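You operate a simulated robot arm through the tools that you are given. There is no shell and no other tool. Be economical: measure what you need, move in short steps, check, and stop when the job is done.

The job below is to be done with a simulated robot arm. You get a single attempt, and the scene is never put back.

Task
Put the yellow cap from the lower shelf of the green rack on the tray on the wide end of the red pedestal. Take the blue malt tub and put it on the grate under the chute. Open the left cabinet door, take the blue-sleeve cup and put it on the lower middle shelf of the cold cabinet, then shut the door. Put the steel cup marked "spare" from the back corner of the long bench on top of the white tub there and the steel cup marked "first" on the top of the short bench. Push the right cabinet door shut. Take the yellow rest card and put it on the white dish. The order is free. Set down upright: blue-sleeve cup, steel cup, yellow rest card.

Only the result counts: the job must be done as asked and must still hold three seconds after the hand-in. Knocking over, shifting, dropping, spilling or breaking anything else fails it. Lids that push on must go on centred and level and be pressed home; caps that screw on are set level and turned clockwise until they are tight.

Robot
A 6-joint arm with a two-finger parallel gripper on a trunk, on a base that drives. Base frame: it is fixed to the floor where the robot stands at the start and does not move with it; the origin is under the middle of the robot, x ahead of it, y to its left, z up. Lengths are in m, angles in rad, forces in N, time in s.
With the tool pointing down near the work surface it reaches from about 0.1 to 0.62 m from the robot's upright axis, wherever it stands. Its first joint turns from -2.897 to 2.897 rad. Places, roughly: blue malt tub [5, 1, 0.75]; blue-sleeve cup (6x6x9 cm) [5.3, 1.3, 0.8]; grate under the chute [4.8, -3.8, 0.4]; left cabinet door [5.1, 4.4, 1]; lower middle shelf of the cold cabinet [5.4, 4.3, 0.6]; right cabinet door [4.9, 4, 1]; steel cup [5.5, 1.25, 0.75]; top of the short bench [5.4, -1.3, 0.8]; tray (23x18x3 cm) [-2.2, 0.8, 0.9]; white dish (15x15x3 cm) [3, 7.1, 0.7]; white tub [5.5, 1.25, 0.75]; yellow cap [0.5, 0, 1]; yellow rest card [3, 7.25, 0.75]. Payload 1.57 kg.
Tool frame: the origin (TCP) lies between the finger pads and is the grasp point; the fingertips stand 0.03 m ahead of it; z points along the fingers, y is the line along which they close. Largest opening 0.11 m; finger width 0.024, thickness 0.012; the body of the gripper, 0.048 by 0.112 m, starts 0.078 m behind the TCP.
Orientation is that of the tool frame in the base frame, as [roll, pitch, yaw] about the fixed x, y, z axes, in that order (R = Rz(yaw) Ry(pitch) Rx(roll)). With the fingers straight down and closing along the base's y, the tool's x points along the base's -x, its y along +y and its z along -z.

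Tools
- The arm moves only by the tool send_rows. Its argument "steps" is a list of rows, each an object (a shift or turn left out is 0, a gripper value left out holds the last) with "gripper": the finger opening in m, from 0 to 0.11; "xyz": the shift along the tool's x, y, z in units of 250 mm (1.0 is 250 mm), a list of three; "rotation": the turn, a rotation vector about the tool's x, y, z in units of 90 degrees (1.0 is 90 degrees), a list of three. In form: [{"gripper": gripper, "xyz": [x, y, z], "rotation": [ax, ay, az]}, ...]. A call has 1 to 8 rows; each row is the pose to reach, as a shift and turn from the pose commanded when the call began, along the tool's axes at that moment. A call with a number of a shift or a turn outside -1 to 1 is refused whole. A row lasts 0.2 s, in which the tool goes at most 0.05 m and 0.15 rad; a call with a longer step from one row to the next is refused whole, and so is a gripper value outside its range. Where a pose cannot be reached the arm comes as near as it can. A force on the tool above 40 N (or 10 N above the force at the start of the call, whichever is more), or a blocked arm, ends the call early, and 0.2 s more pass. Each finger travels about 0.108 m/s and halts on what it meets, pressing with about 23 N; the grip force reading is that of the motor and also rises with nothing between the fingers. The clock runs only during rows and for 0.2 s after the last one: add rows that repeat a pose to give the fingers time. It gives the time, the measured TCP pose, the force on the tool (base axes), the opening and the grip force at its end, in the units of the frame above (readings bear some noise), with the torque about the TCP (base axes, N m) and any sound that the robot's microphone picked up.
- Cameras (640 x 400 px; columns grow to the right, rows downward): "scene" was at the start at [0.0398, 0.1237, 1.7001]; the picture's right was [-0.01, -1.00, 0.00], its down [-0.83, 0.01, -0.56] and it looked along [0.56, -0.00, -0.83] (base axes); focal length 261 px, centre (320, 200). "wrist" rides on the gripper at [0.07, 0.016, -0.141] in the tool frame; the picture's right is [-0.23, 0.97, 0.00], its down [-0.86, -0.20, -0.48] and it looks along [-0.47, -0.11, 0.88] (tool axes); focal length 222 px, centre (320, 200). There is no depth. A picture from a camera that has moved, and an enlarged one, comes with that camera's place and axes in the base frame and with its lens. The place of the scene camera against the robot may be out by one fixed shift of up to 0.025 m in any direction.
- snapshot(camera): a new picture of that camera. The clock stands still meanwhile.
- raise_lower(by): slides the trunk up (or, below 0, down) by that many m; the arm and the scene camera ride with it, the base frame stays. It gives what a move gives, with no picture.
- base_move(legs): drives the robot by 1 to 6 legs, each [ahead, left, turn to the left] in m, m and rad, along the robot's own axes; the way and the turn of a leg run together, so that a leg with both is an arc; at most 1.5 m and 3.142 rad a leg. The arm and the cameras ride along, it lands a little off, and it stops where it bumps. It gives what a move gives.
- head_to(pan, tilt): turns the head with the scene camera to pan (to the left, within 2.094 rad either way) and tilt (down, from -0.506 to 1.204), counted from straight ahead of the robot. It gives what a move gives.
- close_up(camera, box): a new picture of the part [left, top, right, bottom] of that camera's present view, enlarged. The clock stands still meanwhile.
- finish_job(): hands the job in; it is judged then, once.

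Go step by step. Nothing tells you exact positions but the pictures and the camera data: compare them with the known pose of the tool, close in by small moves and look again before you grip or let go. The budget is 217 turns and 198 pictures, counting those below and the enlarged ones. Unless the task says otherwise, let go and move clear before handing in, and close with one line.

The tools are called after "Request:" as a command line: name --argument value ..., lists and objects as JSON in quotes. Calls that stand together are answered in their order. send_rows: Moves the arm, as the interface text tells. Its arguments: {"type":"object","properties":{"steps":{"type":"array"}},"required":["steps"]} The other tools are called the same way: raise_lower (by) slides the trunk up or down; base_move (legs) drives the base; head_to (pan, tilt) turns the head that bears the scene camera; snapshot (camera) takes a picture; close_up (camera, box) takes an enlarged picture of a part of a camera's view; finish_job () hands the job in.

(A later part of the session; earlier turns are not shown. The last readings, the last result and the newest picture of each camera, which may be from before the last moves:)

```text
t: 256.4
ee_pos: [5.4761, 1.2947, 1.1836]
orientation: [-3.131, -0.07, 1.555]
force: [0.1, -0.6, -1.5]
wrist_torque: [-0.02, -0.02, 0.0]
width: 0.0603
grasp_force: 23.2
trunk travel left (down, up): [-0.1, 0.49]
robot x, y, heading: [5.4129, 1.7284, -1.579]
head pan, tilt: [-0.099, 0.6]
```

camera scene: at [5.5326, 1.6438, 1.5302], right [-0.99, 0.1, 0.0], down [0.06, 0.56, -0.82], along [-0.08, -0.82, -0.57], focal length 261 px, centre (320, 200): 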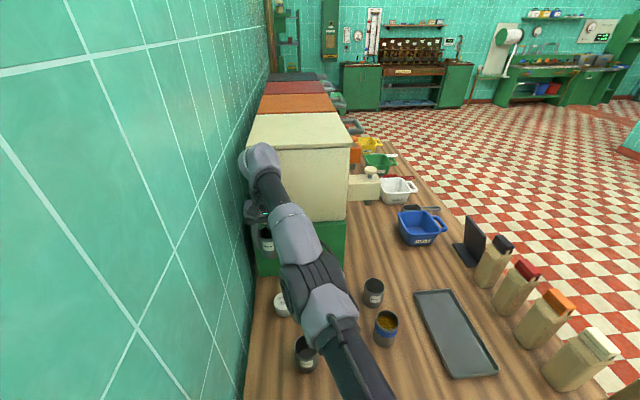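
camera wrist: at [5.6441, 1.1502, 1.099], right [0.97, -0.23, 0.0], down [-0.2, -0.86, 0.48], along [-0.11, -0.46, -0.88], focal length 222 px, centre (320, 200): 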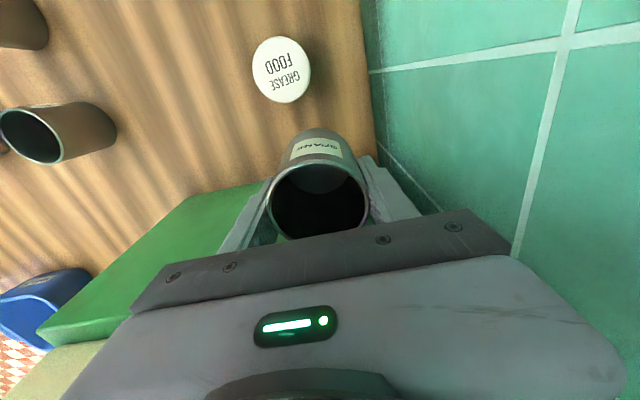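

Recovered. Level the tool and move above the tub again, now within reach.

Request:
send_rows --steps '[{"xyz": [-0.08, 0.08, 0.05], "rotation": [0, -0.045, 0]}, {"xyz": [-0.18, 0.18, 0.15], "rotation": [0, -0.045, 0]}, {"xyz": [-0.28, 0.28, 0.25], "rotation": [0, -0.045, 0]}, {"xyz": [-0.38, 0.4, 0.35], "rotation": [0, -0.045, 0]}, {"xyz": [-0.496, 0.5, 0.45], "rotation": [0, -0.045, 0]}, {"xyz": [-0.496, 0.52, 0.6], "rotation": [0, -0.045, 0]}, {"xyz": [-0.496, 0.52, 0.7], "rotation": [0, -0.045, 0]}]'

Request:
snapshot --camera "wrist"

Request:
snapshot --camera "scene"

```text
t: 258.0
ee_pos: [5.6028, 1.18, 0.9977]
orientation: [-3.132, 0.0, 1.555]
force: [0.8, 0.4, -1.1]
wrist_torque: [-0.01, -0.01, 0.02]
width: 0.0605
grasp_force: 22.7
trunk travel left (down, up): [-0.1, 0.49]
robot x, y, heading: [5.4129, 1.7292, -1.577]
head pan, tilt: [-0.099, 0.6]
```

```text
100 pictures are left
camera wrist: at [5.6223, 1.25, 1.1393], right [0.97, -0.24, -0.01], down [-0.21, -0.85, 0.48], along [-0.13, -0.46, -0.88], focal length 222 px, centre (320, 200)
```

wrist: 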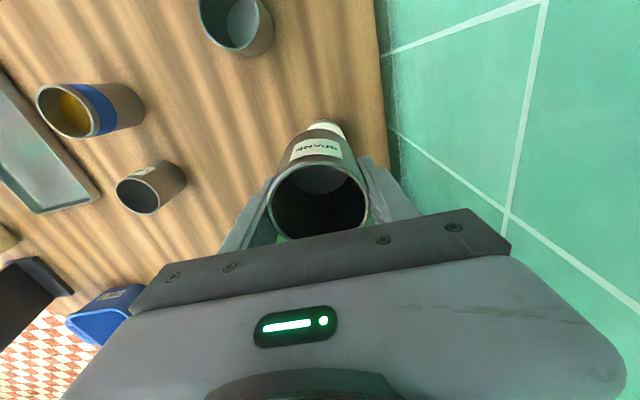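

```text
99 pictures are left
camera scene: at [5.5324, 1.6432, 1.5303], right [-0.99, 0.11, 0.0], down [0.06, 0.56, -0.83], along [-0.09, -0.82, -0.57], focal length 261 px, centre (320, 200)
```

scene: 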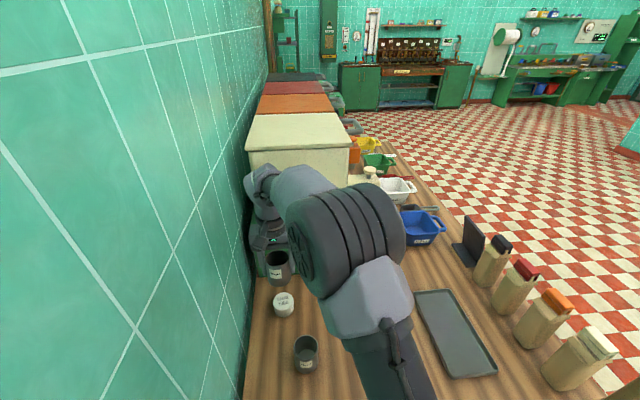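

Tub top: (5.606, 1.172, 0.818). Correct by ~9 mm and descend to just above it.

Request:
send_rows --steps '[{"xyz": [-0.034, 0.012, 0.1]}, {"xyz": [-0.034, 0.012, 0.28]}, {"xyz": [-0.034, 0.012, 0.42]}, {"xyz": [-0.034, 0.012, 0.5]}, {"xyz": [-0.034, 0.012, 0.5]}]'

Request:
snapshot --camera "wrist"

Request:
close_up --camera "scene" --box '[220, 230, 348, 310]'

```text
t: 259.2
ee_pos: [5.604, 1.1725, 0.8735]
orientation: [-3.131, 0.0, 1.554]
force: [0.3, 0.0, -0.4]
wrist_torque: [-0.02, -0.04, -0.01]
width: 0.0604
grasp_force: 23.5
trunk travel left (down, up): [-0.1, 0.49]
robot x, y, heading: [5.4121, 1.7291, -1.576]
head pan, tilt: [-0.099, 0.6]
```

```text
98 pictures are left
camera wrist: at [5.6233, 1.2415, 1.0143], right [0.97, -0.24, -0.01], down [-0.21, -0.85, 0.48], along [-0.13, -0.46, -0.88], focal length 222 px, centre (320, 200)
```

wrist: 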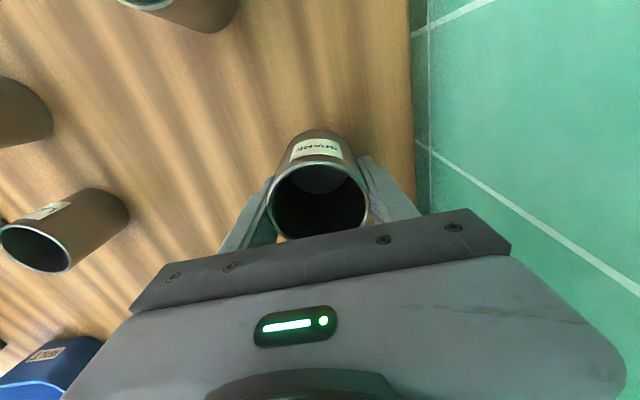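

```text
5.00 times, centred on (284, 270) of scene
camera zoom: at [5.5324, 1.6433, 1.5303], right [-0.99, 0.11, 0.0], down [0.06, 0.56, -0.83], along [-0.09, -0.82, -0.56], focal length 1303 px, centre (500, -150)
```

zoom: 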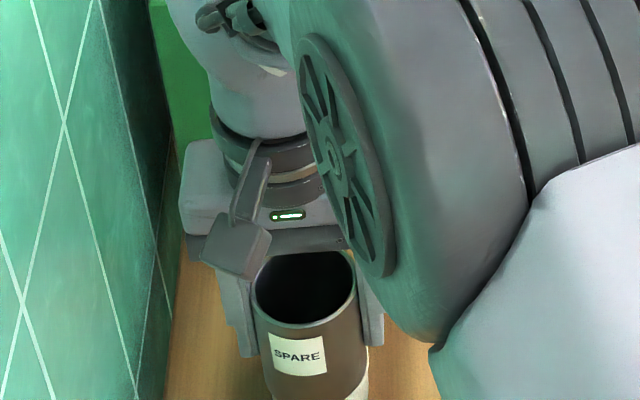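

Request:
close_up --camera "scene" --box '[236, 270, 332, 330]'

```text
6.67 times, centred on (284, 300) of scene
camera zoom: at [5.5324, 1.6433, 1.5303], right [-0.99, 0.11, 0.0], down [0.06, 0.56, -0.83], along [-0.09, -0.82, -0.56], focal length 1737 px, centre (560, -467)
```

zoom: 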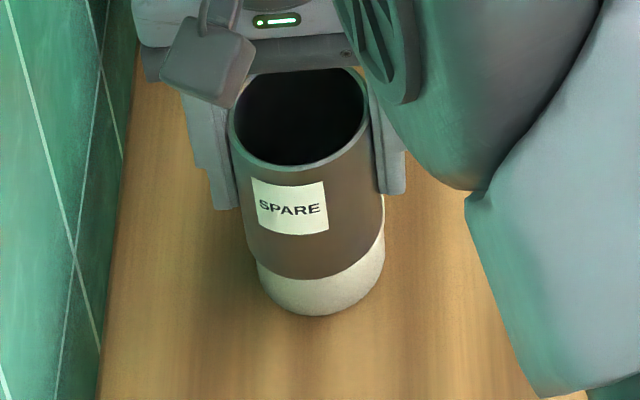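

The cup bottom seems close to the tub top. Lower in 2.5 mm steps until contact.

Request:
send_rows --steps '[{"xyz": [0, 0, 0.01]}, {"xyz": [0, 0, 0.02]}, {"xyz": [0, 0, 0.03]}, {"xyz": [0, 0, 0.04]}, {"xyz": [0, 0, 0.05]}, {"xyz": [0, 0, 0.06]}]'

Request:
close_up --camera "scene" --box '[236, 270, 332, 330]'

```text
t: 260.6
ee_pos: [5.6039, 1.1718, 0.8618]
orientation: [-3.133, 0.005, 1.557]
force: [1.6, 2.3, 35.3]
wrist_torque: [0.22, -0.87, 0.01]
width: 0.0604
grasp_force: 23.1
trunk travel left (down, up): [-0.1, 0.49]
robot x, y, heading: [5.4138, 1.728, -1.575]
head pan, tilt: [-0.099, 0.6]
```

```text
6.67 times, centred on (284, 300) of scene
camera zoom: at [5.5313, 1.6465, 1.5308], right [-0.99, 0.11, 0.0], down [0.06, 0.56, -0.83], along [-0.09, -0.82, -0.56], focal length 1737 px, centre (560, -467)
```

zoom: 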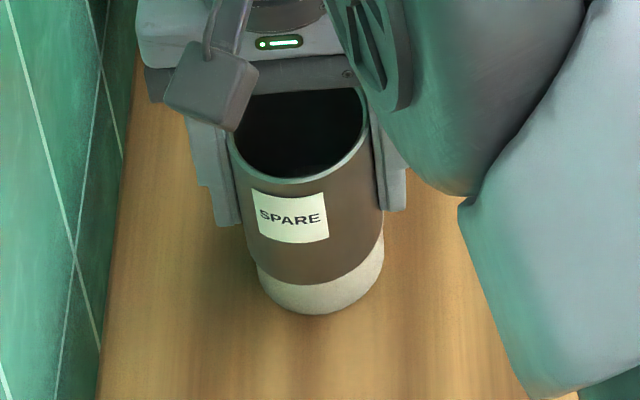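

Contact on the tub. Ease up slightly, open, and rise.

Request:
send_rows --steps '[{"xyz": [0, 0, 0.04]}, {"xyz": [0, 0, 0.025]}, {"xyz": [0, 0, 0.025], "gripper": 0.07}, {"xyz": [0, 0, 0.025], "gripper": 0.09}, {"xyz": [0, 0, 0.025], "gripper": 0.09}]'

Request:
send_rows --steps '[{"xyz": [0, 0, -0.15]}, {"xyz": [0, 0, -0.33]}, {"xyz": [0, 0, -0.5]}, {"xyz": [0.12, 0, -0.55]}, {"xyz": [0.28, -0.1, -0.55]}]'

Request:
snapshot --camera "wrist"

Request:
close_up --camera "scene" --box '[220, 240, 364, 330]'

```text
t: 260.9
ee_pos: [5.6047, 1.1723, 0.8604]
orientation: [-3.133, 0.009, 1.555]
force: [-2.2, 4.6, 23.7]
wrist_torque: [0.44, -0.44, 0.11]
width: 0.0603
grasp_force: 23.0
trunk travel left (down, up): [-0.1, 0.49]
robot x, y, heading: [5.4142, 1.7279, -1.582]
head pan, tilt: [-0.099, 0.6]
stopped in row 1: the force on the tool passed its limit at 52 N (the readings are from after the stop); the commanded pose is now the measured one
```

```text
t: 262.1
ee_pos: [5.5823, 1.2413, 0.9965]
orientation: [-3.134, 0.006, 1.556]
force: [-1.1, 1.0, -1.2]
wrist_torque: [0.01, -0.02, -0.03]
width: 0.0607
grasp_force: 23.0
trunk travel left (down, up): [-0.1, 0.49]
robot x, y, heading: [5.4156, 1.73, -1.578]
head pan, tilt: [-0.099, 0.6]
```

```text
94 pictures are left
camera wrist: at [5.6009, 1.3119, 1.1386], right [0.97, -0.24, -0.01], down [-0.21, -0.85, 0.48], along [-0.12, -0.47, -0.88], focal length 222 px, centre (320, 200)
```

wrist: 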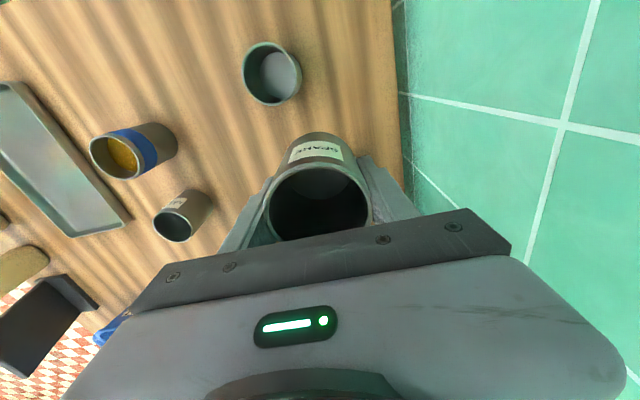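

```text
4.44 times, centred on (292, 285) of scene
camera zoom: at [5.5321, 1.6439, 1.5303], right [-0.99, 0.11, 0.0], down [0.06, 0.56, -0.83], along [-0.09, -0.82, -0.56], focal length 1158 px, centre (444, -178)
```

zoom: 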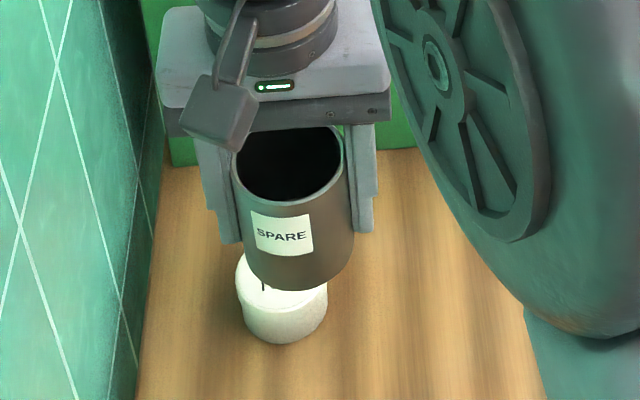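

A sign slip on my side: the release never ran and I lifted the cup again. Repeat: go back over the tub and lower.

Request:
send_rows --steps '[{"xyz": [-0.14, 0.04, 0]}, {"xyz": [-0.276, 0.082, 0]}, {"xyz": [-0.276, 0.082, 0.18]}, {"xyz": [-0.276, 0.082, 0.36]}, {"xyz": [-0.276, 0.082, 0.48]}, {"xyz": [-0.276, 0.082, 0.5]}, {"xyz": [-0.276, 0.082, 0.515]}, {"xyz": [-0.276, 0.082, 0.53]}]'

Request:
close_up --camera "scene" --box '[236, 270, 332, 330]'

```text
t: 263.9
ee_pos: [5.6002, 1.1713, 0.8632]
orientation: [-3.133, 0.003, 1.556]
force: [0.7, -0.6, -0.5]
wrist_torque: [0.02, 0.01, 0.0]
width: 0.0606
grasp_force: 22.6
trunk travel left (down, up): [-0.1, 0.49]
robot x, y, heading: [5.4153, 1.7301, -1.577]
head pan, tilt: [-0.099, 0.6]
```

```text
6.67 times, centred on (284, 300) of scene
camera zoom: at [5.5324, 1.6431, 1.5302], right [-0.99, 0.11, 0.0], down [0.06, 0.56, -0.83], along [-0.09, -0.82, -0.56], focal length 1737 px, centre (560, -467)
```

zoom: 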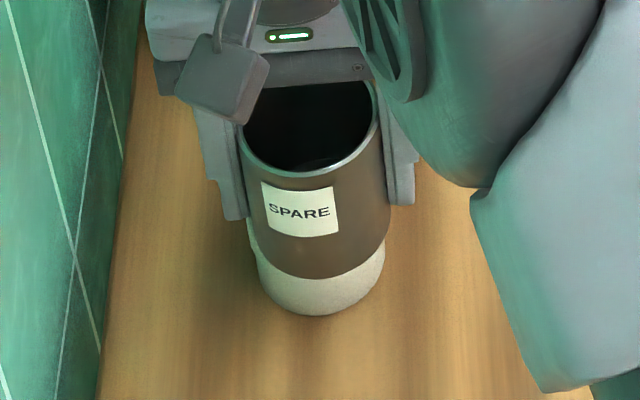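

Request:
send_rows --steps '[{"xyz": [0, 0, 0.008]}, {"xyz": [0, 0, 0.016]}, {"xyz": [0, 0, 0.022]}]'

```text
t: 264.7
ee_pos: [5.5999, 1.1721, 0.8606]
orientation: [-3.133, 0.007, 1.556]
force: [2.5, -2.2, 33.0]
wrist_torque: [0.42, -0.45, -0.03]
width: 0.0606
grasp_force: 23.8
trunk travel left (down, up): [-0.1, 0.49]
robot x, y, heading: [5.415, 1.7283, -1.577]
head pan, tilt: [-0.099, 0.6]
```

Contact. Now ease up 3.5 mm in command and open.

Request:
send_rows --steps '[{"xyz": [0, 0, -0.014]}, {"xyz": [0, 0, -0.014], "gripper": 0.07}, {"xyz": [0, 0, -0.014], "gripper": 0.09}, {"xyz": [0, 0, -0.014], "gripper": 0.09}]'

Request:
snapshot --camera "wrist"

```text
t: 265.7
ee_pos: [5.6014, 1.1713, 0.8618]
orientation: [-3.132, 0.003, 1.555]
force: [0.3, 0.0, 0.7]
wrist_torque: [-0.04, -0.01, 0.01]
width: 0.09
grasp_force: 0.0
trunk travel left (down, up): [-0.1, 0.49]
robot x, y, heading: [5.4153, 1.7276, -1.578]
head pan, tilt: [-0.099, 0.6]
```

```text
91 pictures are left
camera wrist: at [5.6188, 1.2423, 1.0029], right [0.97, -0.24, -0.01], down [-0.21, -0.85, 0.48], along [-0.12, -0.47, -0.88], focal length 222 px, centre (320, 200)
```

wrist: 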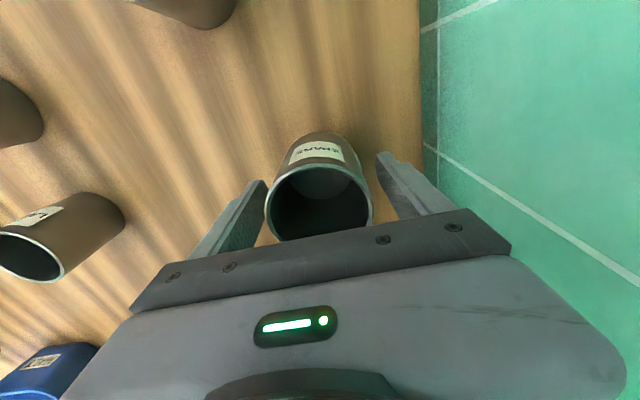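

Request:
send_rows --steps '[{"xyz": [0, 0, -0.15]}, {"xyz": [0, 0, -0.33]}, {"xyz": [0, 0, -0.5]}, {"xyz": [0.12, 0, -0.6]}, {"xyz": [0.3, -0.1, -0.6]}, {"xyz": [0.45, -0.2, -0.6]}]'

Request:
snapshot --camera "wrist"

Request:
close_up --camera "scene" --box '[220, 240, 364, 330]'

```text
refused: row 5 steps farther than a row can; nothing moved
```

```text
90 pictures are left
camera wrist: at [5.6188, 1.2423, 1.0029], right [0.97, -0.24, -0.01], down [-0.21, -0.85, 0.48], along [-0.12, -0.47, -0.88], focal length 222 px, centre (320, 200)
```

wrist: 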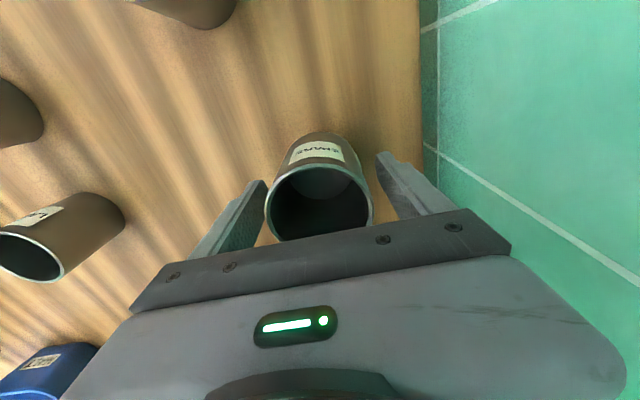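

```text
4.44 times, centred on (292, 285) of scene
camera zoom: at [5.5324, 1.6434, 1.5302], right [-0.99, 0.11, 0.0], down [0.06, 0.56, -0.83], along [-0.09, -0.82, -0.56], focal length 1158 px, centre (444, -178)
```

zoom: 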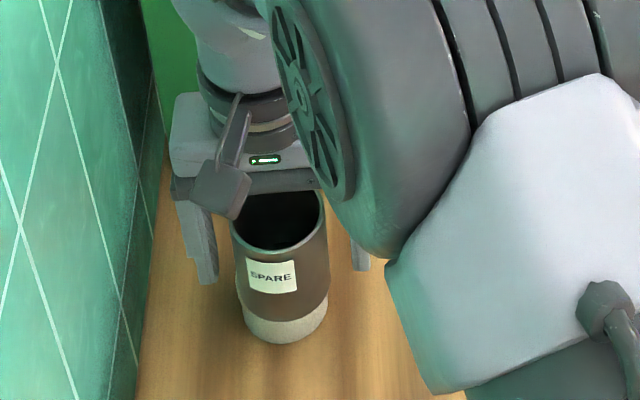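

Spare stands centred on the tub. Rise and pull in with legal step sizes.

Request:
send_rows --steps '[{"xyz": [0, 0, -0.15]}, {"xyz": [0, 0, -0.33]}, {"xyz": [0, 0, -0.5]}, {"xyz": [0.1, 0, -0.6]}, {"xyz": [0.25, -0.1, -0.6]}, {"xyz": [0.4, -0.2, -0.6]}, {"xyz": [0.45, -0.38, -0.6]}, {"xyz": [0.45, -0.56, -0.6]}]'

Request:
base_move --legs '[[-0.12, 0, 0]]'

Request:
send_rows --steps '[{"rotation": [0, -0.09, 0]}, {"rotation": [0, -0.18, 0]}, {"rotation": [0, -0.27, 0]}, {"rotation": [0, -0.36, 0]}, {"rotation": [0, -0.45, 0]}, {"rotation": [0, -0.49, 0]}]'

Request:
snapshot --camera "wrist"

```text
t: 267.5
ee_pos: [5.4621, 1.2878, 1.0116]
orientation: [-3.131, 0.003, 1.557]
force: [0.5, -0.6, 0.0]
wrist_torque: [0.0, 0.0, -0.03]
width: 0.0898
grasp_force: 0.0
trunk travel left (down, up): [-0.1, 0.49]
robot x, y, heading: [5.4149, 1.7282, -1.579]
head pan, tilt: [-0.099, 0.6]
```

```text
t: 268.7
ee_pos: [5.464, 1.4054, 1.0121]
orientation: [-3.132, 0.005, 1.557]
force: [-0.2, 0.4, 1.3]
wrist_torque: [-0.04, -0.03, 0.02]
width: 0.0903
grasp_force: 0.0
trunk travel left (down, up): [-0.1, 0.49]
robot x, y, heading: [5.4153, 1.8455, -1.579]
head pan, tilt: [-0.099, 0.6]
```

```text
t: 270.1
ee_pos: [5.458, 1.4067, 1.0102]
orientation: [-3.103, 0.733, 1.567]
force: [0.2, -0.9, 0.5]
wrist_torque: [0.04, -0.02, 0.0]
width: 0.0901
grasp_force: 0.0
out of reach, approached as far as the arm can: row 5, 6
trunk travel left (down, up): [-0.1, 0.49]
robot x, y, heading: [5.4096, 1.8469, -1.578]
head pan, tilt: [-0.099, 0.6]
```

```text
88 pictures are left
camera wrist: at [5.481, 1.5532, 1.0694], right [0.97, -0.2, 0.12], down [-0.18, -0.31, 0.93], along [-0.15, -0.93, -0.34], focal length 222 px, centre (320, 200)
```

wrist: 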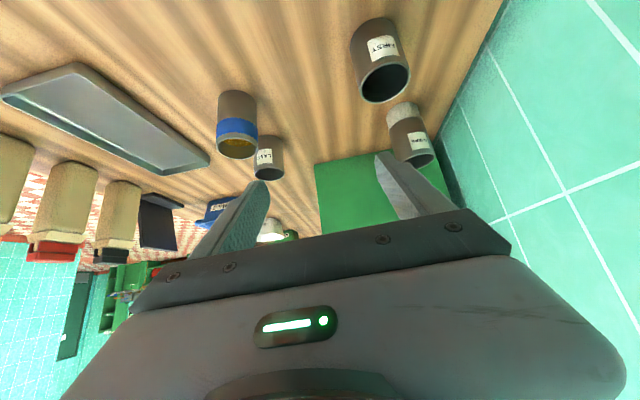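

Blue cup is at about (5.317, 1.278), rim z 0.855. With the tool tilted ~42°, move to a pre-grasp point behind it.

Request:
send_rows --steps '[{"xyz": [0.02, -0.18, 0.0]}, {"xyz": [0.04, -0.36, 0.05]}, {"xyz": [0.07, -0.5, 0.15]}, {"xyz": [0.1, -0.56, 0.3]}, {"xyz": [0.113, -0.56, 0.44]}, {"xyz": [0.113, -0.56, 0.44]}]'

Request:
snapshot --camera "wrist"

```text
t: 271.5
ee_pos: [5.3912, 1.3229, 0.9909]
orientation: [-3.053, 0.752, 1.574]
force: [0.1, 0.1, -0.5]
wrist_torque: [0.01, 0.0, 0.01]
width: 0.0902
grasp_force: 0.0
out of reach, approached as far as the arm can: row 1, 2, 3, 4, 5, 6
trunk travel left (down, up): [-0.1, 0.49]
robot x, y, heading: [5.4133, 1.8444, -1.577]
head pan, tilt: [-0.099, 0.6]
```

```text
87 pictures are left
camera wrist: at [5.4202, 1.4703, 1.0457], right [0.97, -0.22, 0.09], down [-0.16, -0.29, 0.94], along [-0.18, -0.93, -0.31], focal length 222 px, centre (320, 200)
```

wrist: 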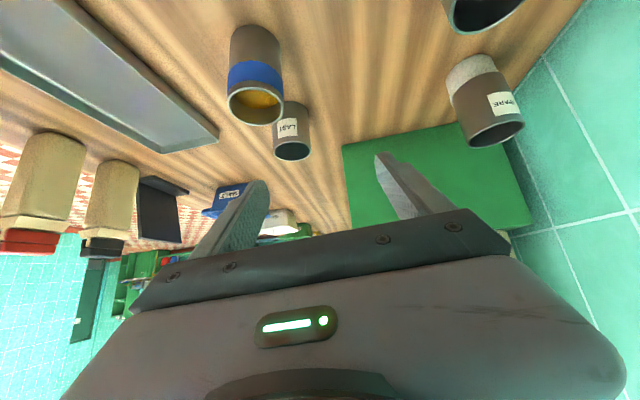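

The tilt is limited when the target lies to the robot's right. I'll shift toward the wall and turn right 0.5 rad so the cup is ahead-left.

Request:
base_move --legs '[[0, 0.08, 0], [0, 0, -0.5]]'

Request:
snapshot --camera "wrist"

Request:
snapshot --camera "scene"

```text
t: 272.4
ee_pos: [5.4219, 1.3208, 0.9893]
orientation: [-3.063, 0.749, 1.572]
force: [-0.1, 0.1, -0.7]
wrist_torque: [0.02, 0.02, 0.01]
width: 0.0899
grasp_force: 0.1
trunk travel left (down, up): [-0.1, 0.49]
robot x, y, heading: [5.4469, 1.8484, -1.583]
head pan, tilt: [-0.099, 0.6]
stopped in leg 1: the robot was blocked; the commanded pose is now the measured one
```

```text
86 pictures are left
camera wrist: at [5.4489, 1.4671, 1.0448], right [0.97, -0.22, 0.1], down [-0.16, -0.29, 0.94], along [-0.18, -0.93, -0.32], focal length 222 px, centre (320, 200)
```

wrist: 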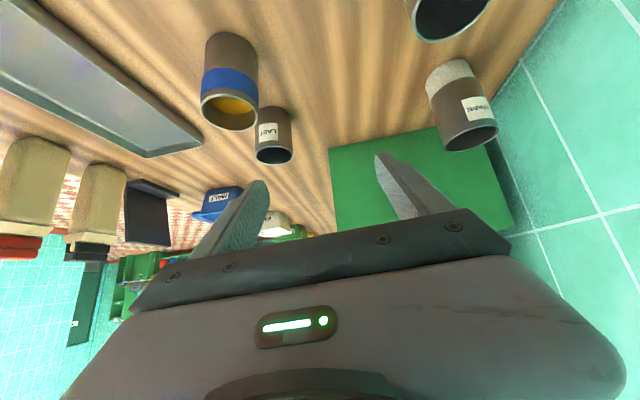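

```text
85 pictures are left
camera scene: at [5.5637, 1.759, 1.5303], right [-1.0, 0.05, -0.01], down [0.03, 0.57, -0.82], along [-0.04, -0.82, -0.57], focal length 261 px, centre (320, 200)
```

scene: 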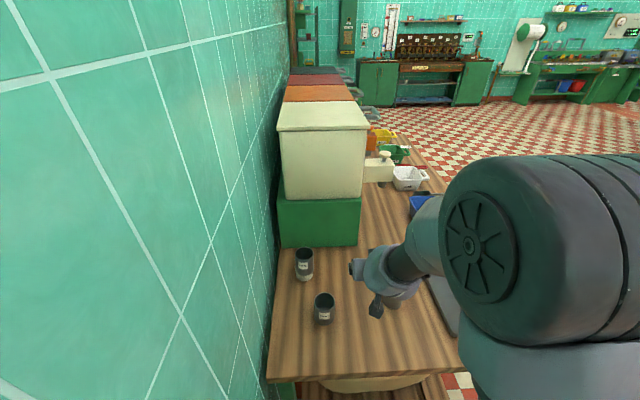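

The wall limits the base at x≈5.45. Turn right 0.42 rad here; the elbow stays clear of the stick.

Request:
base_move --legs '[[0, 0, -0.42]]'

Request:
send_rows --steps '[{"xyz": [0, 0.1, 0]}, {"xyz": [0, 0.2, 0]}, {"xyz": [0, 0.3, 0]}]'

Request:
snapshot --camera "wrist"

```text
t: 274.1
ee_pos: [5.2099, 1.3793, 0.9911]
orientation: [-3.065, 0.75, 1.15]
force: [0.9, -0.3, -0.1]
wrist_torque: [0.03, 0.01, -0.02]
width: 0.09
grasp_force: 0.1
trunk travel left (down, up): [-0.1, 0.49]
robot x, y, heading: [5.4471, 1.8467, -1.995]
head pan, tilt: [-0.099, 0.6]
```

```text
t: 274.9
ee_pos: [5.2773, 1.3444, 0.9865]
orientation: [-3.063, 0.751, 1.149]
force: [0.4, -0.9, 0.6]
wrist_torque: [0.01, 0.02, 0.01]
width: 0.0903
grasp_force: 0.0
trunk travel left (down, up): [-0.1, 0.49]
robot x, y, heading: [5.4446, 1.8481, -1.998]
head pan, tilt: [-0.099, 0.6]
```

```text
84 pictures are left
camera wrist: at [5.3612, 1.4681, 1.0409], right [0.8, -0.59, 0.1], down [-0.27, -0.2, 0.94], along [-0.54, -0.78, -0.32], focal length 222 px, centre (320, 200)
```

wrist: 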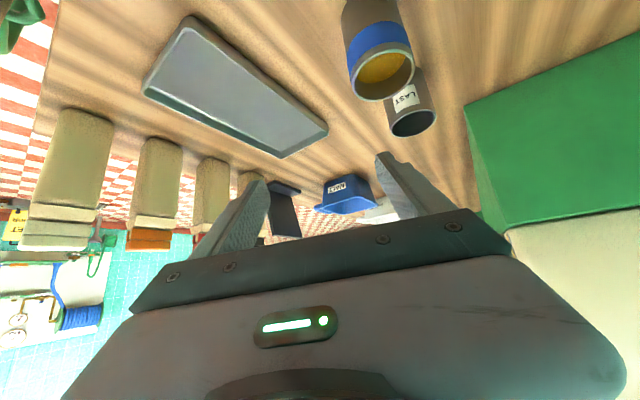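

Now reachable. Level the finger line and move to the pre-grasp point for the blue cup at (5.32, 1.28).

Request:
send_rows --steps '[{"xyz": [0.1, 0.1, 0.05], "rotation": [-0.05, 0, 0]}, {"xyz": [0.2, 0.2, 0.1], "rotation": [-0.05, 0, 0]}, {"xyz": [0.3, 0.27, 0.18], "rotation": [-0.05, 0, 0]}, {"xyz": [0.32, 0.278, 0.202], "rotation": [-0.05, 0, 0]}]'

Request:
snapshot --camera "wrist"

```text
t: 275.9
ee_pos: [5.3454, 1.3375, 0.89]
orientation: [3.141, 0.753, 1.149]
force: [0.6, 0.2, -0.6]
wrist_torque: [-0.03, -0.03, -0.02]
width: 0.0902
grasp_force: 0.0
trunk travel left (down, up): [-0.1, 0.49]
robot x, y, heading: [5.4459, 1.8461, -2.0]
head pan, tilt: [-0.099, 0.6]
```

```text
83 pictures are left
camera wrist: at [5.4201, 1.4654, 0.9467], right [0.82, -0.55, 0.16], down [-0.3, -0.19, 0.93], along [-0.48, -0.81, -0.32], focal length 222 px, centre (320, 200)
```

wrist: 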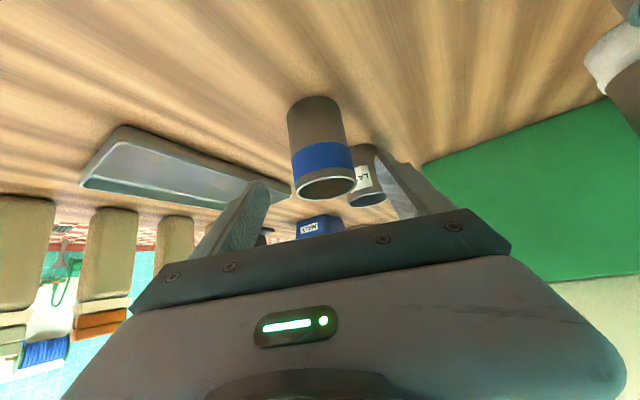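

Well aligned. Advance 9 cm along the tool axis, close gently and check.

Request:
send_rows --steps '[{"xyz": [0, 0, 0.12]}, {"xyz": [0, 0, 0.24]}, {"xyz": [0, 0, 0.36]}, {"xyz": [0, 0, 0.36]}]'

Request:
snapshot --camera "wrist"

```text
t: 276.9
ee_pos: [5.32, 1.2816, 0.8251]
orientation: [-3.14, 0.748, 1.15]
force: [0.0, -0.6, -0.1]
wrist_torque: [0.02, 0.02, -0.02]
width: 0.0901
grasp_force: 0.1
trunk travel left (down, up): [-0.1, 0.49]
robot x, y, heading: [5.4467, 1.8472, -1.995]
head pan, tilt: [-0.099, 0.6]
```

```text
82 pictures are left
camera wrist: at [5.3952, 1.4085, 0.881], right [0.82, -0.55, 0.15], down [-0.3, -0.19, 0.93], along [-0.48, -0.81, -0.33], focal length 222 px, centre (320, 200)
```

wrist: 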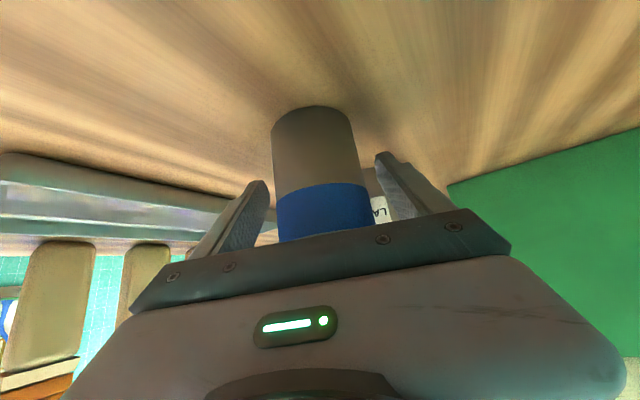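

Request:
send_rows --steps '[{"gripper": 0.07}, {"gripper": 0.055}, {"gripper": 0.04}, {"gripper": 0.03}, {"gripper": 0.03}]'

Request:
send_rows --steps '[{"xyz": [-0.03, 0, -0.033]}, {"xyz": [-0.08, 0, -0.088]}, {"xyz": [-0.13, 0, -0.143]}, {"xyz": [-0.18, 0, -0.198]}]'

Request:
snapshot --camera "wrist"

Request:
snapshot --camera "scene"

```text
t: 278.1
ee_pos: [5.319, 1.2806, 0.8248]
orientation: [-3.14, 0.75, 1.151]
force: [0.3, -1.3, 2.4]
wrist_torque: [-0.13, -0.1, 0.01]
width: 0.0578
grasp_force: 23.3
trunk travel left (down, up): [-0.1, 0.49]
robot x, y, heading: [5.4475, 1.8465, -2.0]
head pan, tilt: [-0.099, 0.6]
```

```text
t: 279.1
ee_pos: [5.3191, 1.2822, 0.8933]
orientation: [3.141, 0.75, 1.15]
force: [-0.1, -1.0, -3.1]
wrist_torque: [-0.03, -0.01, 0.01]
width: 0.0581
grasp_force: 22.6
trunk travel left (down, up): [-0.1, 0.49]
robot x, y, heading: [5.4485, 1.8463, -1.994]
head pan, tilt: [-0.099, 0.6]
```

```text
81 pictures are left
camera wrist: at [5.3939, 1.4105, 0.9485], right [0.82, -0.55, 0.16], down [-0.31, -0.19, 0.93], along [-0.48, -0.81, -0.32], focal length 222 px, centre (320, 200)
```

wrist: 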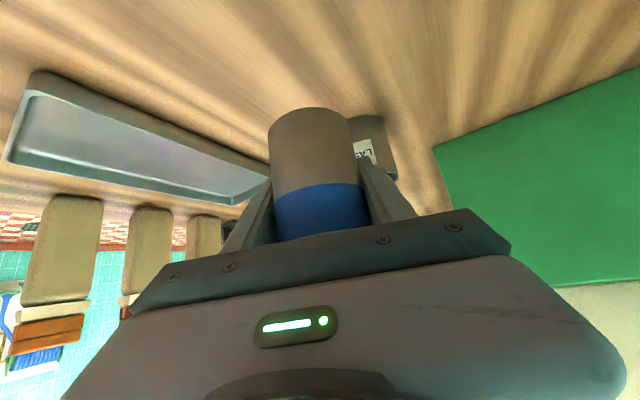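

```text
80 pictures are left
camera scene: at [5.5548, 1.706, 1.5335], right [-1.0, 0.09, -0.01], down [0.05, 0.54, -0.84], along [-0.07, -0.84, -0.54], focal length 261 px, centre (320, 200)
```

scene: 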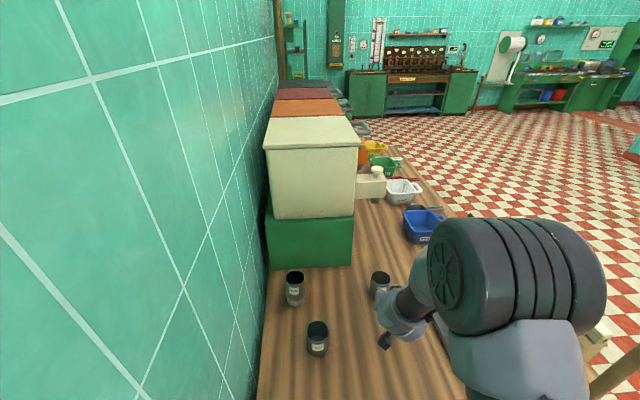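

The cup is lifted level. Drive away from the bench (staying clear of wall and stick), then turn to face +x in the aisle.

Request:
base_move --legs '[[-0.504, -0.34, 0], [0.39, -1.21, 0], [0, 0, 2.0]]'

Request:
head_to --pan 0.6 --tilt 0.5

Request:
snapshot --camera "scene"

```text
t: 280.0
ee_pos: [5.3125, 1.2932, 0.89]
orientation: [3.136, 0.746, 1.148]
force: [0.1, 1.0, -3.0]
wrist_torque: [-0.03, -0.03, 0.04]
width: 0.0578
grasp_force: 22.8
trunk travel left (down, up): [-0.1, 0.49]
robot x, y, heading: [5.4448, 1.862, -1.995]
head pan, tilt: [-0.099, 0.6]
stopped in leg 1: the robot was blocked; the commanded pose is now the measured one
```

```text
t: 281.0
ee_pos: [5.318, 1.2925, 0.8903]
orientation: [-3.136, 0.748, 1.154]
force: [-0.7, 0.2, -4.0]
wrist_torque: [-0.06, 0.02, -0.02]
width: 0.0578
grasp_force: 23.1
trunk travel left (down, up): [-0.1, 0.49]
robot x, y, heading: [5.4434, 1.8614, -1.999]
head pan, tilt: [0.6, 0.499]
```

```text
79 pictures are left
camera scene: at [5.5743, 1.7122, 1.5386], right [-0.99, -0.11, 0.0], down [-0.05, 0.49, -0.87], along [0.1, -0.87, -0.49], focal length 261 px, centre (320, 200)
```

scene: 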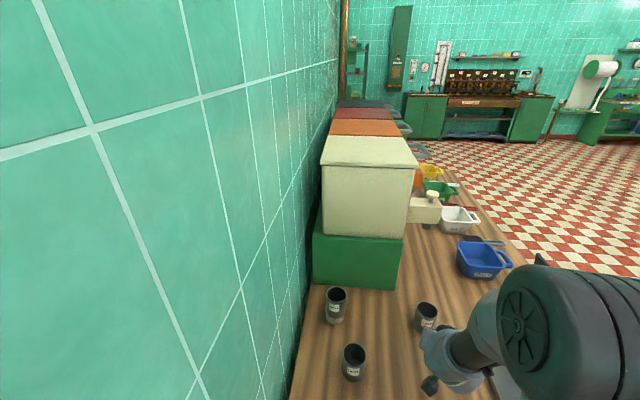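

Something blocks the base. Look to the right side to see whether the elbow is near the stick.

Request:
head_to --pan -1.0 --tilt 0.9

Request:
snapshot --camera "scene"

Request:
head_to --pan 2.0 --tilt 0.9

Request:
snapshot --camera "scene"

```text
t: 282.7
ee_pos: [5.3136, 1.2968, 0.8919]
orientation: [3.136, 0.749, 1.148]
force: [-0.1, 0.7, -2.1]
wrist_torque: [0.02, 0.0, 0.02]
width: 0.058
grasp_force: 22.8
trunk travel left (down, up): [-0.1, 0.49]
robot x, y, heading: [5.446, 1.862, -1.993]
head pan, tilt: [-1.0, 0.901]
```

```text
78 pictures are left
camera scene: at [5.5428, 1.7308, 1.5125], right [-0.99, 0.17, -0.01], down [0.13, 0.72, -0.68], along [-0.11, -0.67, -0.73], focal length 261 px, centre (320, 200)
```

scene: 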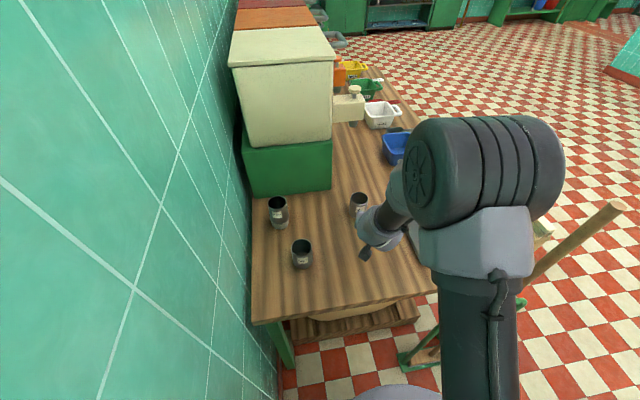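

```text
t: 285.3
ee_pos: [5.3134, 1.2923, 0.8882]
orientation: [3.14, 0.743, 1.151]
force: [0.1, 0.4, -3.6]
wrist_torque: [-0.02, 0.0, -0.01]
width: 0.0577
grasp_force: 22.2
trunk travel left (down, up): [-0.1, 0.49]
robot x, y, heading: [5.4411, 1.8628, -1.997]
head pan, tilt: [2.0, 0.901]
```

```text
77 pictures are left
camera scene: at [5.5725, 1.7264, 1.5068], right [-0.97, -0.24, -0.01], down [-0.18, 0.76, -0.62], along [0.16, -0.6, -0.78], focal length 261 px, centre (320, 200)
```

scene: 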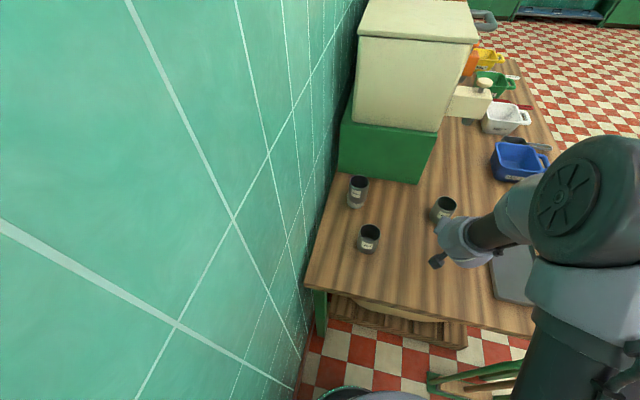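

The head is jammed against the wall. Straighten the head and move straight away from the wall.

Request:
head_to --pan 0.2 --tilt 0.7

Request:
base_move --legs '[[0.05, -0.11, 0]]'

```text
t: 287.1
ee_pos: [5.3159, 1.2974, 0.8923]
orientation: [3.141, 0.751, 1.151]
force: [-1.1, 0.3, -3.7]
wrist_torque: [-0.03, 0.03, -0.03]
width: 0.0579
grasp_force: 22.9
trunk travel left (down, up): [-0.1, 0.49]
robot x, y, heading: [5.4374, 1.857, -1.997]
head pan, tilt: [0.201, 0.7]
```

```text
t: 288.3
ee_pos: [5.2016, 1.2954, 0.8908]
orientation: [-3.132, 0.75, 1.157]
force: [-0.5, 0.2, -3.8]
wrist_torque: [-0.02, 0.0, -0.01]
width: 0.058
grasp_force: 23.3
trunk travel left (down, up): [-0.1, 0.49]
robot x, y, heading: [5.3272, 1.8602, -1.995]
head pan, tilt: [0.201, 0.7]
```

Request:
base_move --legs '[[-0.592, -0.268, 0], [0.423, -1.177, 0], [0, 0, 1.995]]'

Request:
head_to --pan 0.6 --tilt 0.5

Request:
snapshot --camera "scene"

```text
t: 302.6
ee_pos: [4.6458, 2.7302, 0.8916]
orientation: [-3.131, 0.751, -3.137]
force: [0.6, -0.5, -3.0]
wrist_torque: [-0.03, -0.03, -0.01]
width: 0.0581
grasp_force: 22.7
trunk travel left (down, up): [-0.1, 0.49]
robot x, y, heading: [4.0778, 2.6147, -0.007]
head pan, tilt: [0.201, 0.7]
```

```text
t: 303.5
ee_pos: [4.6458, 2.7294, 0.8919]
orientation: [-3.132, 0.75, -3.137]
force: [-0.9, 0.3, -2.4]
wrist_torque: [0.02, -0.03, -0.03]
width: 0.058
grasp_force: 23.0
trunk travel left (down, up): [-0.1, 0.49]
robot x, y, heading: [4.076, 2.6089, -0.006]
head pan, tilt: [0.6, 0.499]
```

```text
76 pictures are left
camera scene: at [4.1239, 2.788, 1.5393], right [0.56, -0.83, 0.0], down [-0.4, -0.27, -0.88], along [0.73, 0.49, -0.48], focal length 261 px, centre (320, 200)
```

scene: 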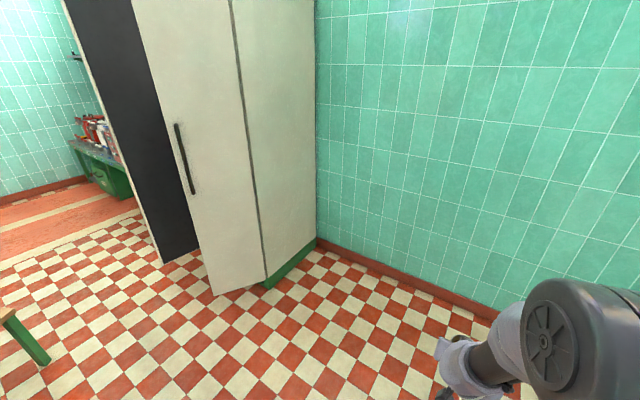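

Path is clear. Drive left so the cup lines up in front of the opening, and lower the trunk.

Request:
base_move --legs '[[0, 0.84, 0.003], [0, 0.84, 0.003]]'

Request:
raise_lower --by -0.1

Request:
head_to --pan 0.0 --tilt 0.75

Request:
snapshot --camera "scene"

Request:
snapshot --camera "wrist"

```text
t: 312.0
ee_pos: [4.654, 4.4124, 0.8921]
orientation: [-3.133, 0.749, -3.134]
force: [0.7, -0.1, -2.1]
wrist_torque: [0.04, -0.03, 0.0]
width: 0.0577
grasp_force: 22.8
trunk travel left (down, up): [-0.1, 0.49]
robot x, y, heading: [4.0861, 4.2963, -0.006]
head pan, tilt: [0.6, 0.499]
```

```text
t: 313.4
ee_pos: [4.6548, 4.4129, 0.7925]
orientation: [-3.132, 0.75, -3.134]
force: [0.2, 0.2, -2.9]
wrist_torque: [-0.03, 0.01, -0.01]
width: 0.0577
grasp_force: 23.3
trunk travel left (down, up): [0.0, 0.59]
robot x, y, heading: [4.084, 4.2932, -0.007]
head pan, tilt: [0.6, 0.499]
```

```text
t: 314.4
ee_pos: [4.6553, 4.4115, 0.7921]
orientation: [-3.133, 0.751, -3.135]
force: [0.4, -0.2, -3.2]
wrist_torque: [0.0, -0.03, 0.04]
width: 0.0578
grasp_force: 22.7
trunk travel left (down, up): [0.0, 0.59]
robot x, y, heading: [4.088, 4.2894, -0.005]
head pan, tilt: [0.0, 0.75]
```

```text
75 pictures are left
camera scene: at [4.1393, 4.4182, 1.4174], right [0.0, -1.0, 0.0], down [-0.68, 0.0, -0.73], along [0.73, 0.0, -0.68], focal length 261 px, centre (320, 200)
```

scene: 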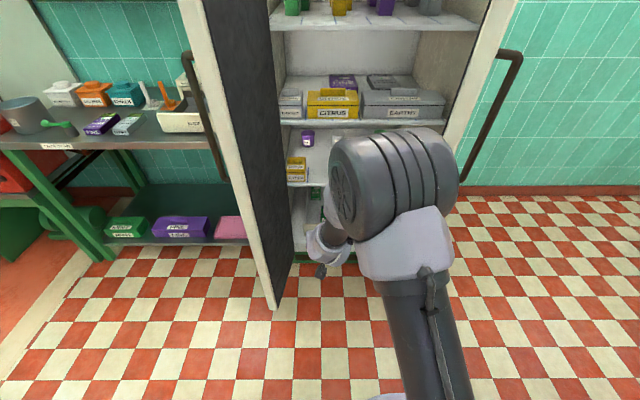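

```text
74 pictures are left
camera wrist: at [4.5076, 4.4296, 0.8475], right [0.17, 0.97, 0.15], down [0.3, -0.19, 0.93], along [0.94, -0.11, -0.32], focal length 222 px, centre (320, 200)
```

wrist: 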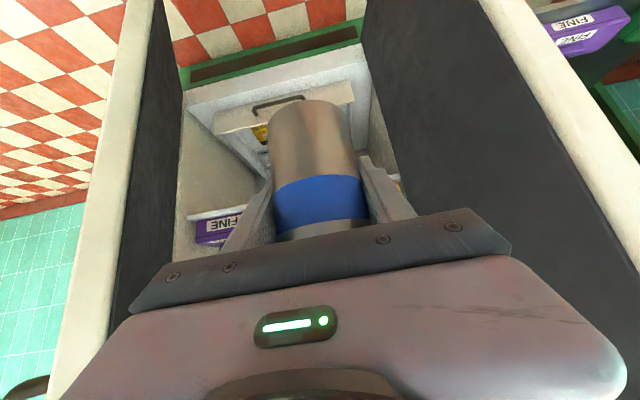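

Request:
close_up --camera "scene" --box '[270, 120, 366, 180]'

```text
6.67 times, centred on (318, 150) of scene
camera zoom: at [4.1393, 4.4182, 1.4174], right [0.0, -1.0, 0.0], down [-0.68, 0.0, -0.73], along [0.73, 0.0, -0.68], focal length 1737 px, centre (333, 533)
```

zoom: 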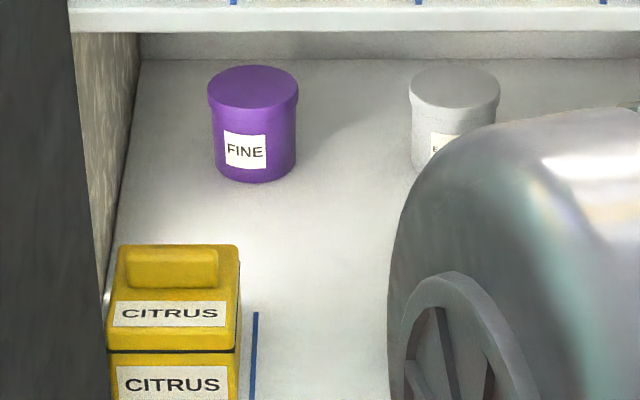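

Advance 0.3 m with the cup above box height, then look.

Request:
base_move --legs '[[0.3, 0, 0.005]]'

Request:
snapshot --camera "wrist"

Request:
snapshot --camera "scene"

```text
t: 316.4
ee_pos: [4.953, 4.4125, 0.7909]
orientation: [-3.132, 0.75, -3.133]
force: [-0.4, -0.3, -3.2]
wrist_torque: [-0.03, -0.05, -0.03]
width: 0.0578
grasp_force: 23.0
trunk travel left (down, up): [0.0, 0.59]
robot x, y, heading: [4.3889, 4.2949, -0.005]
head pan, tilt: [0.0, 0.75]
```

```text
72 pictures are left
camera wrist: at [4.807, 4.4295, 0.8475], right [0.16, 0.98, 0.15], down [0.3, -0.19, 0.93], along [0.94, -0.11, -0.32], focal length 222 px, centre (320, 200)
```

wrist: 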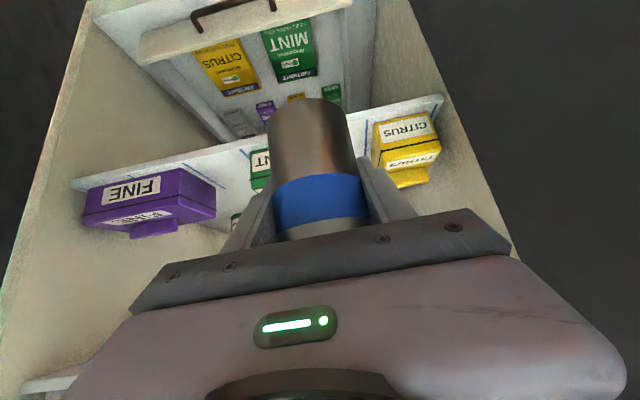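

```text
71 pictures are left
camera scene: at [4.4387, 4.4173, 1.4173], right [0.0, -1.0, 0.0], down [-0.68, 0.0, -0.73], along [0.73, 0.0, -0.68], focal length 261 px, centre (320, 200)
```

scene: 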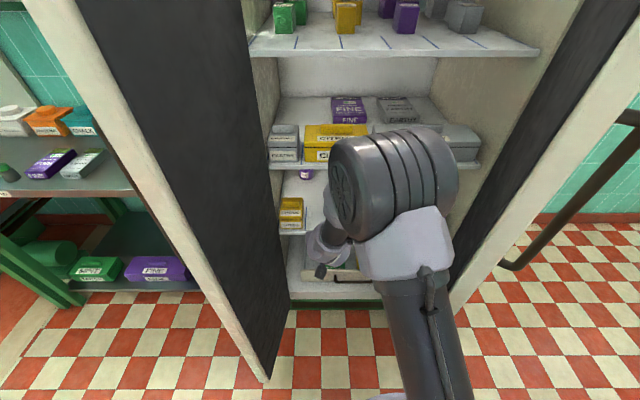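

The free slot between citrus (right edge y≈4.50) and mint (left edge ≈4.34–4.37) is centred near y 4.425. Move ahead 0.2 m and slightly left.

Request:
base_move --legs '[[0.2, 0.012, 0.003]]'

Request:
snapshot --camera "wrist"

```text
t: 318.0
ee_pos: [5.1537, 4.4264, 0.791]
orientation: [-3.133, 0.75, -3.13]
force: [0.8, 0.1, -3.5]
wrist_torque: [-0.02, -0.05, 0.02]
width: 0.0578
grasp_force: 23.5
trunk travel left (down, up): [0.0, 0.59]
robot x, y, heading: [4.5886, 4.3011, -0.003]
head pan, tilt: [0.0, 0.75]
```

```text
70 pictures are left
camera wrist: at [5.0071, 4.4426, 0.8475], right [0.16, 0.98, 0.15], down [0.3, -0.19, 0.93], along [0.94, -0.1, -0.32], focal length 222 px, centre (320, 200)
```

wrist: 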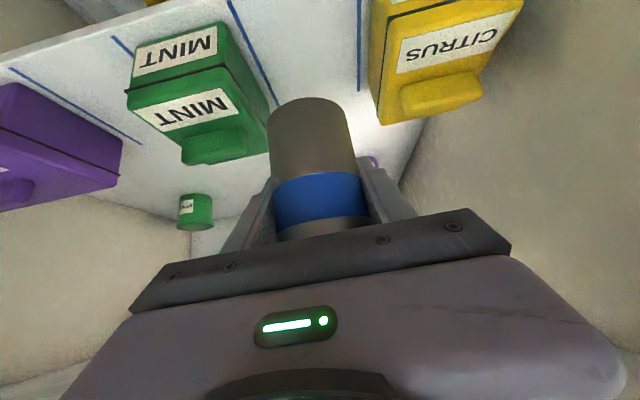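

Slot lines at y≈4.376 and 4.492. Shift 8 mm left and descend most of the way.

Request:
send_rows --steps '[{"xyz": [0.03, 0.032, 0.08]}, {"xyz": [0.06, 0.032, 0.16]}, {"xyz": [0.1, 0.032, 0.25]}, {"xyz": [0.14, 0.032, 0.33]}, {"xyz": [0.168, 0.032, 0.391]}, {"xyz": [0.168, 0.032, 0.391]}]'

Request:
snapshot --camera "wrist"

```text
t: 319.4
ee_pos: [5.1906, 4.4333, 0.691]
orientation: [-3.134, 0.751, -3.129]
force: [0.5, 0.6, -3.3]
wrist_torque: [-0.02, -0.01, 0.04]
width: 0.0578
grasp_force: 23.1
trunk travel left (down, up): [0.0, 0.59]
robot x, y, heading: [4.5856, 4.302, 0.002]
head pan, tilt: [0.0, 0.75]
```

```text
69 pictures are left
camera wrist: at [5.0428, 4.4502, 0.7469], right [0.16, 0.98, 0.15], down [0.3, -0.19, 0.93], along [0.94, -0.1, -0.32], focal length 222 px, centre (320, 200)
```

wrist: 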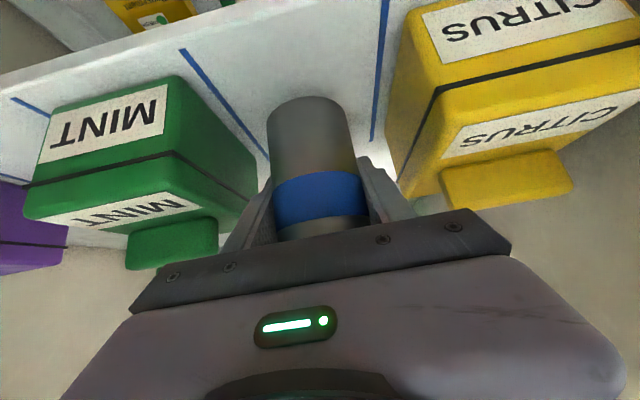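

Well centred. Continue down in 3 mm steps to contact.

Request:
send_rows --steps '[{"xyz": [0.008, 0, 0.009]}, {"xyz": [0.016, 0, 0.018]}, {"xyz": [0.025, 0, 0.026]}, {"xyz": [0.033, 0, 0.035]}, {"xyz": [0.041, 0, 0.044]}, {"xyz": [0.049, 0, 0.053]}, {"xyz": [0.057, 0, 0.061]}, {"xyz": [0.065, 0, 0.07]}]'

```text
t: 321.2
ee_pos: [5.1905, 4.4338, 0.6688]
orientation: [-3.127, 0.75, -3.133]
force: [-0.6, 1.8, 9.1]
wrist_torque: [0.79, -0.2, 0.23]
width: 0.0577
grasp_force: 22.8
trunk travel left (down, up): [0.0, 0.59]
robot x, y, heading: [4.5905, 4.3087, -0.003]
head pan, tilt: [0.0, 0.75]
```

Touching the shelf. Open carefully, then withdraw back along the tool axis.

Request:
send_rows --steps '[{"xyz": [0.002, 0, 0.002], "gripper": 0.062}, {"xyz": [0.002, 0, 0.002], "gripper": 0.07}, {"xyz": [0.002, 0, 0.002], "gripper": 0.082}, {"xyz": [0.002, 0, 0.002], "gripper": 0.082}]'

Request:
send_rows --steps '[{"xyz": [0, 0, -0.08]}, {"xyz": [0, 0, -0.2]}, {"xyz": [0, 0, -0.38]}, {"xyz": [0, 0, -0.56]}]'

Request:
snapshot --camera "wrist"

```text
t: 322.2
ee_pos: [5.1897, 4.4344, 0.6682]
orientation: [-3.128, 0.747, -3.13]
force: [-0.3, -0.8, -0.2]
wrist_torque: [-0.03, -0.02, 0.02]
width: 0.0817
grasp_force: 0.1
trunk travel left (down, up): [0.0, 0.59]
robot x, y, heading: [4.5837, 4.3059, -0.002]
head pan, tilt: [0.0, 0.75]
```

```text
t: 323.2
ee_pos: [5.0933, 4.4337, 0.7698]
orientation: [-3.131, 0.75, -3.131]
force: [-0.7, -0.4, 0.1]
wrist_torque: [0.01, -0.02, 0.01]
width: 0.082
grasp_force: 0.0
trunk travel left (down, up): [0.0, 0.59]
robot x, y, heading: [4.5861, 4.3028, -0.004]
head pan, tilt: [0.0, 0.75]
```

```text
68 pictures are left
camera wrist: at [4.9466, 4.45, 0.8262], right [0.16, 0.98, 0.15], down [0.3, -0.19, 0.93], along [0.94, -0.1, -0.32], focal length 222 px, centre (320, 200)
```

wrist: 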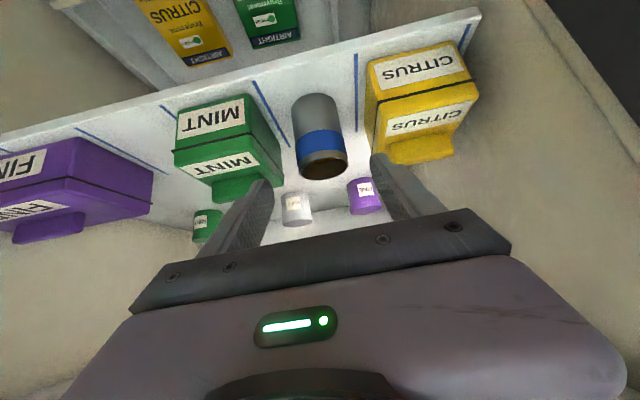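

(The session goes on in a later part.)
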